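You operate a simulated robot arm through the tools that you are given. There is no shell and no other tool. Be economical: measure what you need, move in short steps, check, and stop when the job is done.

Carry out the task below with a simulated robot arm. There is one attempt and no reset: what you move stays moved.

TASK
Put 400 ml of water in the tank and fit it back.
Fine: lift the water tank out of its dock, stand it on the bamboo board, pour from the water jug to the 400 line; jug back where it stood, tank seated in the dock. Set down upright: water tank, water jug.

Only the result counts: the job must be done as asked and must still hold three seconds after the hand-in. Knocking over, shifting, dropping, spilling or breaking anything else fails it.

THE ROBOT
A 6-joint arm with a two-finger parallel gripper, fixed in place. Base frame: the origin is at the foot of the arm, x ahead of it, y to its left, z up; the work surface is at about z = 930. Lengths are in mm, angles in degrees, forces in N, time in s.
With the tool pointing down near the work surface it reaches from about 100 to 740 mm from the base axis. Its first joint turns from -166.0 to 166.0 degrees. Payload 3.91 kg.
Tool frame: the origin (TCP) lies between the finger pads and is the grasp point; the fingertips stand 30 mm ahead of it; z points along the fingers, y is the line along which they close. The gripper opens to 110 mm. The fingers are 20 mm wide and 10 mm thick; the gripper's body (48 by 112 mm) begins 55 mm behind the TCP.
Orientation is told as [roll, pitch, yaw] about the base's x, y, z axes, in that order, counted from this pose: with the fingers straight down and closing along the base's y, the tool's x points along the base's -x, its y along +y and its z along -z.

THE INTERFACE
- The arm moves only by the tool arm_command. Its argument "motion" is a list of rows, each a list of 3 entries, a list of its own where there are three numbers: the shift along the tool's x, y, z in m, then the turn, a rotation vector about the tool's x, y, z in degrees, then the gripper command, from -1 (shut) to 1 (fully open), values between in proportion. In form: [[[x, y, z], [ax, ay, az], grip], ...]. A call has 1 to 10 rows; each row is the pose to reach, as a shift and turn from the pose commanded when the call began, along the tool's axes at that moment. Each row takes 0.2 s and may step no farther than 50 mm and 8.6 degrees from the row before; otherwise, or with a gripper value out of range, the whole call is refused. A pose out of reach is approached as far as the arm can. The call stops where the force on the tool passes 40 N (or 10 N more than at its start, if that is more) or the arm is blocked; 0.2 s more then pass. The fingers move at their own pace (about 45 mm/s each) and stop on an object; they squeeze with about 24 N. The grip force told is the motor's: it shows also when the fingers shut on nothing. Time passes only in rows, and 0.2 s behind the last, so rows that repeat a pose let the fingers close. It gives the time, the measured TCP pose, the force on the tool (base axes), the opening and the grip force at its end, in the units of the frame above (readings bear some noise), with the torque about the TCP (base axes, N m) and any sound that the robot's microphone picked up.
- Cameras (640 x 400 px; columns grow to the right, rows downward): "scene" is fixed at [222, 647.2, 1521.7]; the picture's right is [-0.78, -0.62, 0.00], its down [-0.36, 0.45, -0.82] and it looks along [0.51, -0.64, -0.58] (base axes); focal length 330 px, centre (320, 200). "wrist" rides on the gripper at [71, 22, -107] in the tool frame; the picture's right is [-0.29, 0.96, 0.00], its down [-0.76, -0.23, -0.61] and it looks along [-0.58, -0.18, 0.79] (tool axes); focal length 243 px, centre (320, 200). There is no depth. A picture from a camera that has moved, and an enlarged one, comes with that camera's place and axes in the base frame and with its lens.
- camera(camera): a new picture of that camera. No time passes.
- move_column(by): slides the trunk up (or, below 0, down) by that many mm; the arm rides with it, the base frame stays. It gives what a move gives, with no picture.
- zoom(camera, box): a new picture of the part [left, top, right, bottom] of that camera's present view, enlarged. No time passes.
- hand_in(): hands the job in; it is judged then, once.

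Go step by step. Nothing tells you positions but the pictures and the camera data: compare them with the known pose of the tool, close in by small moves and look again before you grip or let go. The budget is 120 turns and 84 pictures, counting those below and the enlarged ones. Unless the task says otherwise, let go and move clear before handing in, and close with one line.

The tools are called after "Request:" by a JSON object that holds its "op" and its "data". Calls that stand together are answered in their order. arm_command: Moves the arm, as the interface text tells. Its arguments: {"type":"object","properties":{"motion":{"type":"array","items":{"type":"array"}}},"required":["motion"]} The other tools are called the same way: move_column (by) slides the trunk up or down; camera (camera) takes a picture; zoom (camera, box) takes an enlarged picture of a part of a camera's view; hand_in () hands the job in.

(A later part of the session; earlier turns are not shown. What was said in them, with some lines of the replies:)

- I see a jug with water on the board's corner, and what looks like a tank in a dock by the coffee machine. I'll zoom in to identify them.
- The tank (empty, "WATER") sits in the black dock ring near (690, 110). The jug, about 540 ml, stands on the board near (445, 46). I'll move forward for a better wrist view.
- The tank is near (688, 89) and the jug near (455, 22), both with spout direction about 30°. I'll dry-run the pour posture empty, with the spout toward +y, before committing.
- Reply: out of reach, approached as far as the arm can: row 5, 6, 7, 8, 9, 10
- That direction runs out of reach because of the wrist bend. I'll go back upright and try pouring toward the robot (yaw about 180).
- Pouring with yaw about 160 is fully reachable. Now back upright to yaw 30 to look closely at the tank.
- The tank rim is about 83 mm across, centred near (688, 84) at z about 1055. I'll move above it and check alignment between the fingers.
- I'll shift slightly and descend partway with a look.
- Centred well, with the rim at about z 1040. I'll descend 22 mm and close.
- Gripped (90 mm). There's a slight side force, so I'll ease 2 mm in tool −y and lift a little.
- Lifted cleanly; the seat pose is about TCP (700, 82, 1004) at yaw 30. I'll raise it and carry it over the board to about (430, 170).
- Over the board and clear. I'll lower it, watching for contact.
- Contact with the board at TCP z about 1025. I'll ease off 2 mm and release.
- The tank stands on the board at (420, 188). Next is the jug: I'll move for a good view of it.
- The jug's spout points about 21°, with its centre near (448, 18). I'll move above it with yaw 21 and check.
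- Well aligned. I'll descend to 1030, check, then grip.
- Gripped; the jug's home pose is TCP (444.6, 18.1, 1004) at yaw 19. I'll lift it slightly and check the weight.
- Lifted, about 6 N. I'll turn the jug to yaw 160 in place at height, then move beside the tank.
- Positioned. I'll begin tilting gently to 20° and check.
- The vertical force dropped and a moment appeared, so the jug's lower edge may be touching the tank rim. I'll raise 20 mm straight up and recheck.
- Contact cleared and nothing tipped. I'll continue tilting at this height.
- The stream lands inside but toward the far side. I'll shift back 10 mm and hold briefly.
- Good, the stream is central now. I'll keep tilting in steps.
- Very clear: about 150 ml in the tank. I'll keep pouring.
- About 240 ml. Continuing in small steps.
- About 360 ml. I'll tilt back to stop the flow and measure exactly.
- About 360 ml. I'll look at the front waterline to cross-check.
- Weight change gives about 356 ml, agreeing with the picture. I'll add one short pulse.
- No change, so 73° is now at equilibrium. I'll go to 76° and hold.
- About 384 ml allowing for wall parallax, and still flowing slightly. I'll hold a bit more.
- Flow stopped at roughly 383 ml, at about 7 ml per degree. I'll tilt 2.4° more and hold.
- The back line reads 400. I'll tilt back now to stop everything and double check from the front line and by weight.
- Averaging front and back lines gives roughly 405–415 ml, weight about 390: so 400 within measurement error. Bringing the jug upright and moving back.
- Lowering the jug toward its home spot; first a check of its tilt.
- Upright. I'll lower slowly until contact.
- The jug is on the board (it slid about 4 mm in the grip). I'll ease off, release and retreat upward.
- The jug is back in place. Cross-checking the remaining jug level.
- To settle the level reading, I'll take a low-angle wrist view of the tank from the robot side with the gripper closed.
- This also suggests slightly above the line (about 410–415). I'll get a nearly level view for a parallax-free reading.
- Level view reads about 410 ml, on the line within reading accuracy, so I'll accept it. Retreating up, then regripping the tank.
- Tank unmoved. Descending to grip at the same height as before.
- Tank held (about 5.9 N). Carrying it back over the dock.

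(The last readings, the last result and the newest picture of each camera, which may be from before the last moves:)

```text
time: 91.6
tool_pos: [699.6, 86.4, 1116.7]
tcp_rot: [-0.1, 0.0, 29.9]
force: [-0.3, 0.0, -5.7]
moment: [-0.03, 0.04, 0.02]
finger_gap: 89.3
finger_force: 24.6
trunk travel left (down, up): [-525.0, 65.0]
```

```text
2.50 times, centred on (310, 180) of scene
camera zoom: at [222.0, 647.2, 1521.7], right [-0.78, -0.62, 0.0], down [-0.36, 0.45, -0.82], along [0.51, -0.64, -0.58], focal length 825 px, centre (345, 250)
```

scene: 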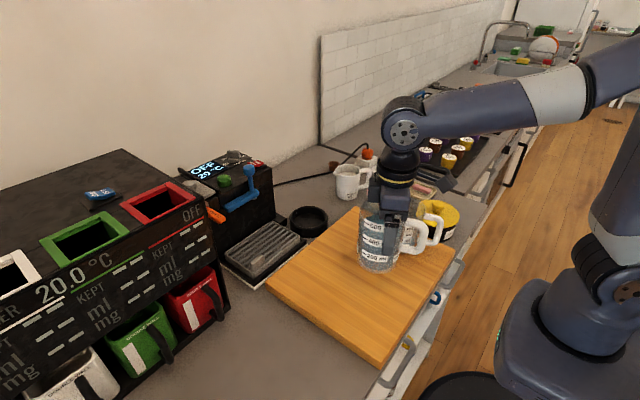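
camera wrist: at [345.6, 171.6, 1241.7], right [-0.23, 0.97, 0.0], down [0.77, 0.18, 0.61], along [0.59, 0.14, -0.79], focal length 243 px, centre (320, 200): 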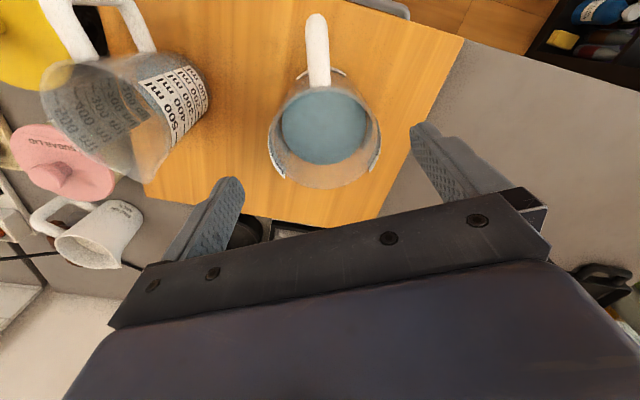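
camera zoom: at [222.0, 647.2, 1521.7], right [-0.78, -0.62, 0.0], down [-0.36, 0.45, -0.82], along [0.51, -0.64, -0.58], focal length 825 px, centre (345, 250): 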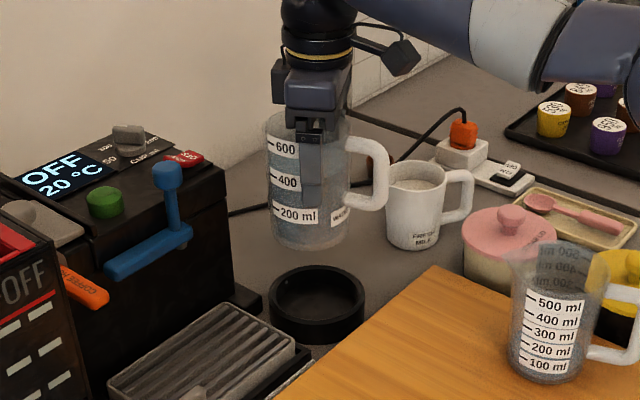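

I need about 4.6 mm in −y. Correcting, then lowering to just above the dock.

Request:
{"op": "arm_command", "data": {"motion": [[[0.0022, -0.004, 0.02], [0, 0, 0], -1], [[0.0022, -0.004, 0.05], [0, 0, 0], -1], [[0.0022, -0.004, 0.07], [0, 0, 0], -1], [[0.0022, -0.004, 0.07], [0, 0, 0], -1], [[0.0022, -0.004, 0.07], [0, 0, 0], -1]]}}

Request:
{"op": "arm_command", "data": {"motion": [[[0, 0, 0], [0, 0, 0], -1]]}}

Request:
{"op": "arm_command", "data": {"motion": [[[0, 0, 0], [0, 0, 0], -1]]}}

Request:
{"op": "zoom", "data": {"camera": "scene", "box": [270, 170, 360, 250]}}

```text
time: 92.8
tool_pos: [697.8, 80.5, 1046.8]
tcp_rot: [-0.1, 0.0, 30.0]
force: [-0.2, -0.5, -5.9]
moment: [-0.03, 0.04, 0.04]
finger_gap: 89.1
finger_force: 23.9
trunk travel left (down, up): [-525.0, 65.0]
```

```text
time: 93.2
tool_pos: [697.1, 80.0, 1046.5]
tcp_rot: [-0.2, 0.1, 30.0]
force: [0.1, -0.3, -6.2]
moment: [0.0, 0.05, -0.04]
finger_gap: 89.0
finger_force: 23.4
trunk travel left (down, up): [-525.0, 65.0]
```

```text
time: 93.6
tool_pos: [698.0, 80.7, 1046.3]
tcp_rot: [-0.1, 0.0, 30.0]
force: [-0.6, 0.5, -5.3]
moment: [-0.04, 0.0, 0.01]
finger_gap: 89.1
finger_force: 24.3
trunk travel left (down, up): [-525.0, 65.0]
```

```text
5.00 times, centred on (315, 210) of scene
camera zoom: at [222.0, 647.2, 1521.7], right [-0.78, -0.62, 0.0], down [-0.36, 0.45, -0.82], along [0.51, -0.64, -0.58], focal length 1650 px, centre (345, 150)
```

zoom: 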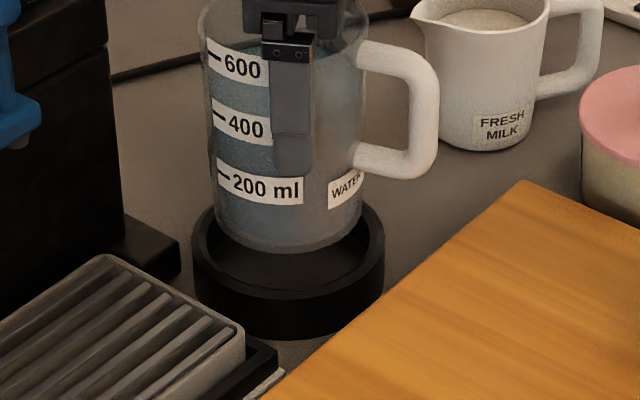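

Adjusting 3 mm forward, then lowering in small steps.

Request:
{"op": "arm_command", "data": {"motion": [[[-0.003, 0, 0.006], [0, 0, 0], -1], [[-0.003, 0, 0.012], [0, 0, 0], -1], [[-0.003, 0, 0.018], [0, 0, 0], -1], [[-0.003, 0, 0.018], [0, 0, 0], -1]]}}

Request:
{"op": "arm_command", "data": {"motion": [[[0, 0, 0], [0, 0, 0], -1]]}}

Request:
{"op": "zoom", "data": {"camera": "scene", "box": [270, 170, 360, 250]}}

```text
time: 94.6
tool_pos: [700.8, 79.9, 1028.4]
tcp_rot: [-0.1, 0.1, 29.9]
force: [0.3, -0.5, -5.0]
moment: [-0.06, -0.01, -0.03]
finger_gap: 89.3
finger_force: 24.4
trunk travel left (down, up): [-525.0, 65.0]
```

```text
time: 95.0
tool_pos: [701.6, 79.6, 1028.6]
tcp_rot: [-0.1, -0.1, 30.0]
force: [0.5, 0.5, -5.6]
moment: [-0.04, 0.0, 0.04]
finger_gap: 89.2
finger_force: 23.6
trunk travel left (down, up): [-525.0, 65.0]
```

```text
5.00 times, centred on (315, 210) of scene
camera zoom: at [222.0, 647.2, 1521.7], right [-0.78, -0.62, 0.0], down [-0.36, 0.45, -0.82], along [0.51, -0.64, -0.58], focal length 1650 px, centre (345, 150)
```

zoom: 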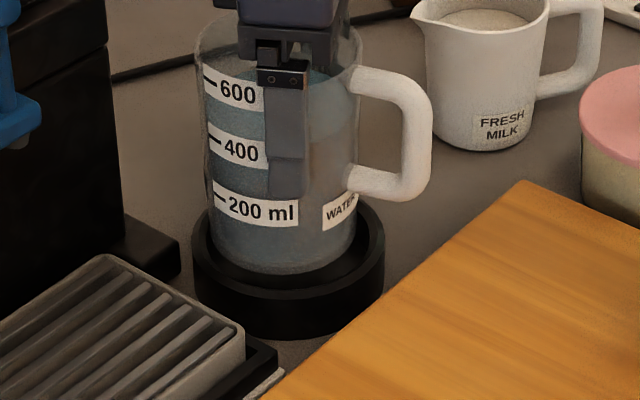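

Request:
{"op": "arm_command", "data": {"motion": [[[0, 0.002, 0.004], [0, 0, 0], -1], [[0, 0.002, 0.008], [0, 0, 0], -1], [[0, 0.002, 0.012], [0, 0, 0], -1], [[0, 0.002, 0.012], [0, 0, 0], -1]]}}

Request:
{"op": "arm_command", "data": {"motion": [[[0, 0, 0.003], [0, 0, 0], -1], [[0, 0, 0.006], [0, 0, 0], -1], [[0, 0, 0.006], [0, 0, 0], -1]]}}

```text
time: 96.0
tool_pos: [701.6, 79.5, 1017.3]
tcp_rot: [0.0, 0.1, 30.0]
force: [-1.1, -2.9, -7.3]
moment: [-0.31, 0.13, -0.05]
finger_gap: 89.1
finger_force: 23.7
trunk travel left (down, up): [-525.0, 65.0]
```

```text
time: 96.8
tool_pos: [701.5, 81.5, 1012.0]
tcp_rot: [0.0, 0.0, 30.0]
force: [-0.4, -0.4, -4.6]
moment: [-0.11, 0.0, -0.03]
finger_gap: 89.3
finger_force: 23.6
trunk travel left (down, up): [-525.0, 65.0]
```

Request:
{"op": "arm_command", "data": {"motion": [[[0, 0, 0.003], [0, 0, 0], -1], [[0, 0, 0.006], [0, 0, 0], -1], [[0, 0, 0.006], [0, 0, 0], -1]]}}

Request:
{"op": "arm_command", "data": {"motion": [[[0, 0, 0.002], [0, 0, 0], -1], [[0, 0, 0.003], [0, 0, 0], -1], [[0, 0, 0.003], [0, 0, 0], -1]]}}

Request:
{"op": "zoom", "data": {"camera": "scene", "box": [270, 170, 360, 250]}}

```text
time: 97.6
tool_pos: [699.9, 81.4, 1005.2]
tcp_rot: [0.0, 0.1, 30.0]
force: [-0.9, 0.3, -9.6]
moment: [-0.16, 0.05, -0.01]
finger_gap: 89.5
finger_force: 23.7
trunk travel left (down, up): [-525.0, 65.0]
```

```text
time: 98.4
tool_pos: [701.5, 80.1, 1003.8]
tcp_rot: [-0.1, 0.0, 30.0]
force: [-0.6, -1.6, -4.7]
moment: [-0.16, 0.02, -0.06]
finger_gap: 89.1
finger_force: 24.5
trunk travel left (down, up): [-525.0, 65.0]
```

```text
5.00 times, centred on (315, 210) of scene
camera zoom: at [222.0, 647.2, 1521.7], right [-0.78, -0.62, 0.0], down [-0.36, 0.45, -0.82], along [0.51, -0.64, -0.58], focal length 1650 px, centre (345, 150)
```

zoom: 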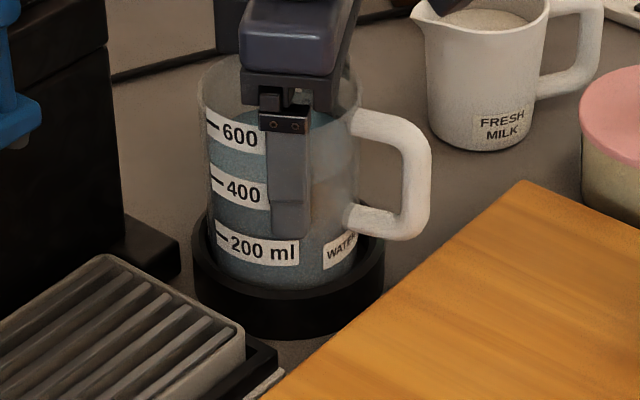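

Nearly seated; still carrying weight. I'll continue down gently.

Request:
{"op": "arm_command", "data": {"motion": [[[0, 0, 0.002], [0, 0, 0], -1], [[0, 0, 0.003], [0, 0, 0], -1], [[0, 0, 0.003], [0, 0, 0], -1]]}}

Request:
{"op": "arm_command", "data": {"motion": [[[0, 0, 0.002], [0, 0, 0], -1], [[0, 0, 0.003], [0, 0, 0], -1], [[0, 0, 0.003], [0, 0, 0], -1]]}}

```text
time: 99.2
tool_pos: [700.6, 80.8, 1003.1]
tcp_rot: [-0.2, -0.4, 30.1]
force: [1.5, -1.0, 15.4]
moment: [0.06, -0.08, 0.34]
finger_gap: 89.7
finger_force: 23.7
trunk travel left (down, up): [-525.0, 65.0]
```

```text
time: 100.0
tool_pos: [699.6, 80.7, 997.6]
tcp_rot: [-0.2, -0.2, 30.0]
force: [-0.9, -6.4, 16.1]
moment: [0.17, -0.13, 0.19]
finger_gap: 89.0
finger_force: 23.7
trunk travel left (down, up): [-525.0, 65.0]
```

Firmly on the dock floor. Releasing.

Request:
{"op": "arm_command", "data": {"motion": [[[0, 0, -0.002], [0, 0, 0], -1], [[0, 0, -0.002], [0, 0, 0], 0.8], [[0, 0, -0.002], [0, 0, 0], 1], [[0, 0, -0.002], [0, 0, 0], 1], [[0, 0, -0.002], [0, 0, 0], 1]]}}

Request:
{"op": "zoom", "data": {"camera": "scene", "box": [270, 170, 360, 250]}}

```text
time: 101.2
tool_pos: [700.1, 81.7, 999.5]
tcp_rot: [-0.2, 0.0, 30.0]
force: [-0.6, 0.3, 0.9]
moment: [-0.02, 0.03, 0.0]
finger_gap: 109.8
finger_force: 0.1
trunk travel left (down, up): [-525.0, 65.0]
```

```text
5.00 times, centred on (315, 210) of scene
camera zoom: at [222.0, 647.2, 1521.7], right [-0.78, -0.62, 0.0], down [-0.36, 0.45, -0.82], along [0.51, -0.64, -0.58], focal length 1650 px, centre (345, 150)
```

zoom: 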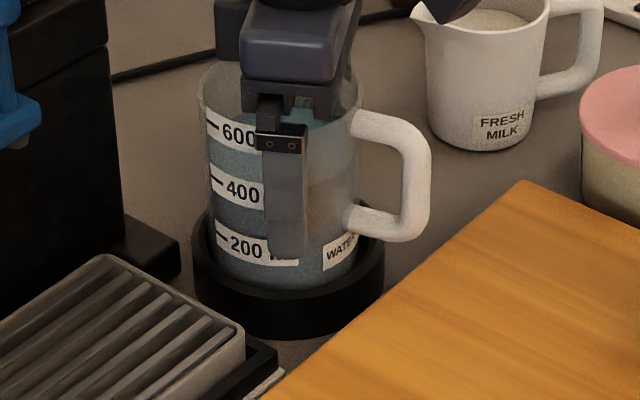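

Retreating straight up and inspecting.

Request:
{"op": "arm_command", "data": {"motion": [[[0, 0, -0.03], [0, 0, 0], 1], [[0, 0, -0.07], [0, 0, 0], 1], [[0, 0, -0.11], [0, 0, 0], 1], [[0, 0, -0.15], [0, 0, 0], 1], [[0.04, 0, -0.18], [0, 0, 0], 1], [[0.08, 0, -0.2], [0, 0, 0], 1], [[0.12, 0, -0.2], [0, 0, 0], 1], [[0.12, 0, -0.2], [0, 0, 0], 1]]}}

Request:
{"op": "camera", "data": {"camera": "scene"}}

Request:
{"op": "zoom", "data": {"camera": "scene", "box": [270, 160, 360, 250]}}

Request:
{"op": "zoom", "data": {"camera": "wrist", "box": [240, 100, 400, 220]}}

```text
time: 103.0
tool_pos: [595.6, 21.8, 1197.1]
tcp_rot: [-0.1, 0.0, 30.1]
force: [-0.7, 0.4, 0.0]
moment: [-0.01, 0.0, -0.04]
finger_gap: 110.1
finger_force: 0.1
trunk travel left (down, up): [-525.0, 65.0]
```

```text
9 pictures are left
```

scene: 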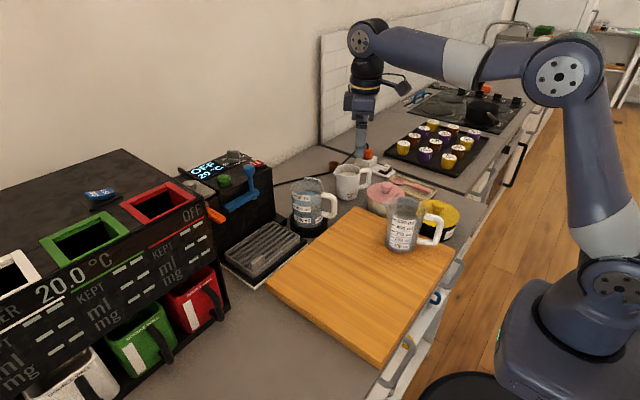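

```text
4.44 times, centred on (315, 205) of scene
camera zoom: at [222.0, 647.2, 1521.7], right [-0.78, -0.62, 0.0], down [-0.36, 0.45, -0.82], along [0.51, -0.64, -0.58], focal length 1467 px, centre (342, 178)
```

zoom: 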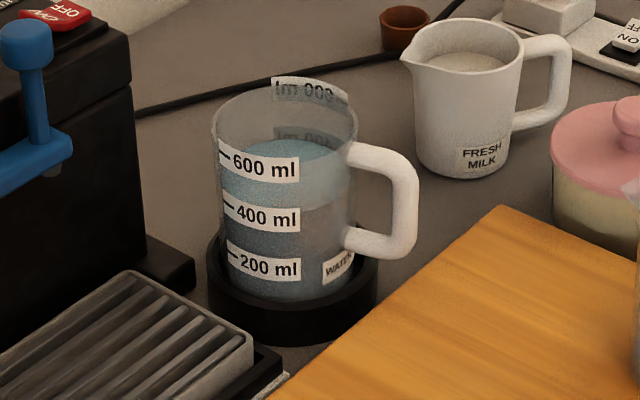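

```text
3.33 times, centred on (320, 160) of wrist
camera zoom: at [521.5, 4.7, 1304.3], right [-0.23, 0.97, 0.0], down [0.77, 0.18, 0.61], along [0.59, 0.14, -0.79], focal length 809 px, centre (320, 333)
```

zoom: 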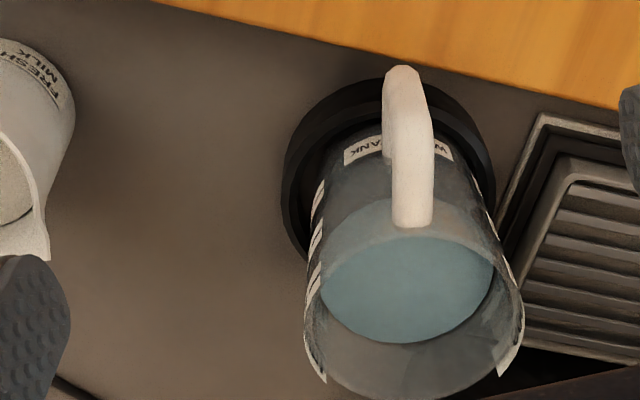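

The tank sits upright in the dock as it originally did, and the jug is back at its spot. Nothing else has moved.

Request:
{"op": "hand_in", "data": {}}

```text
The job is handed in.
```

The job is handed in: the tank is seated upright in its dock with the water at the 400 line. The level view read about 410 ml and the weight change about 390 ml. The jug is back upright where it stood, and I saw no spills.
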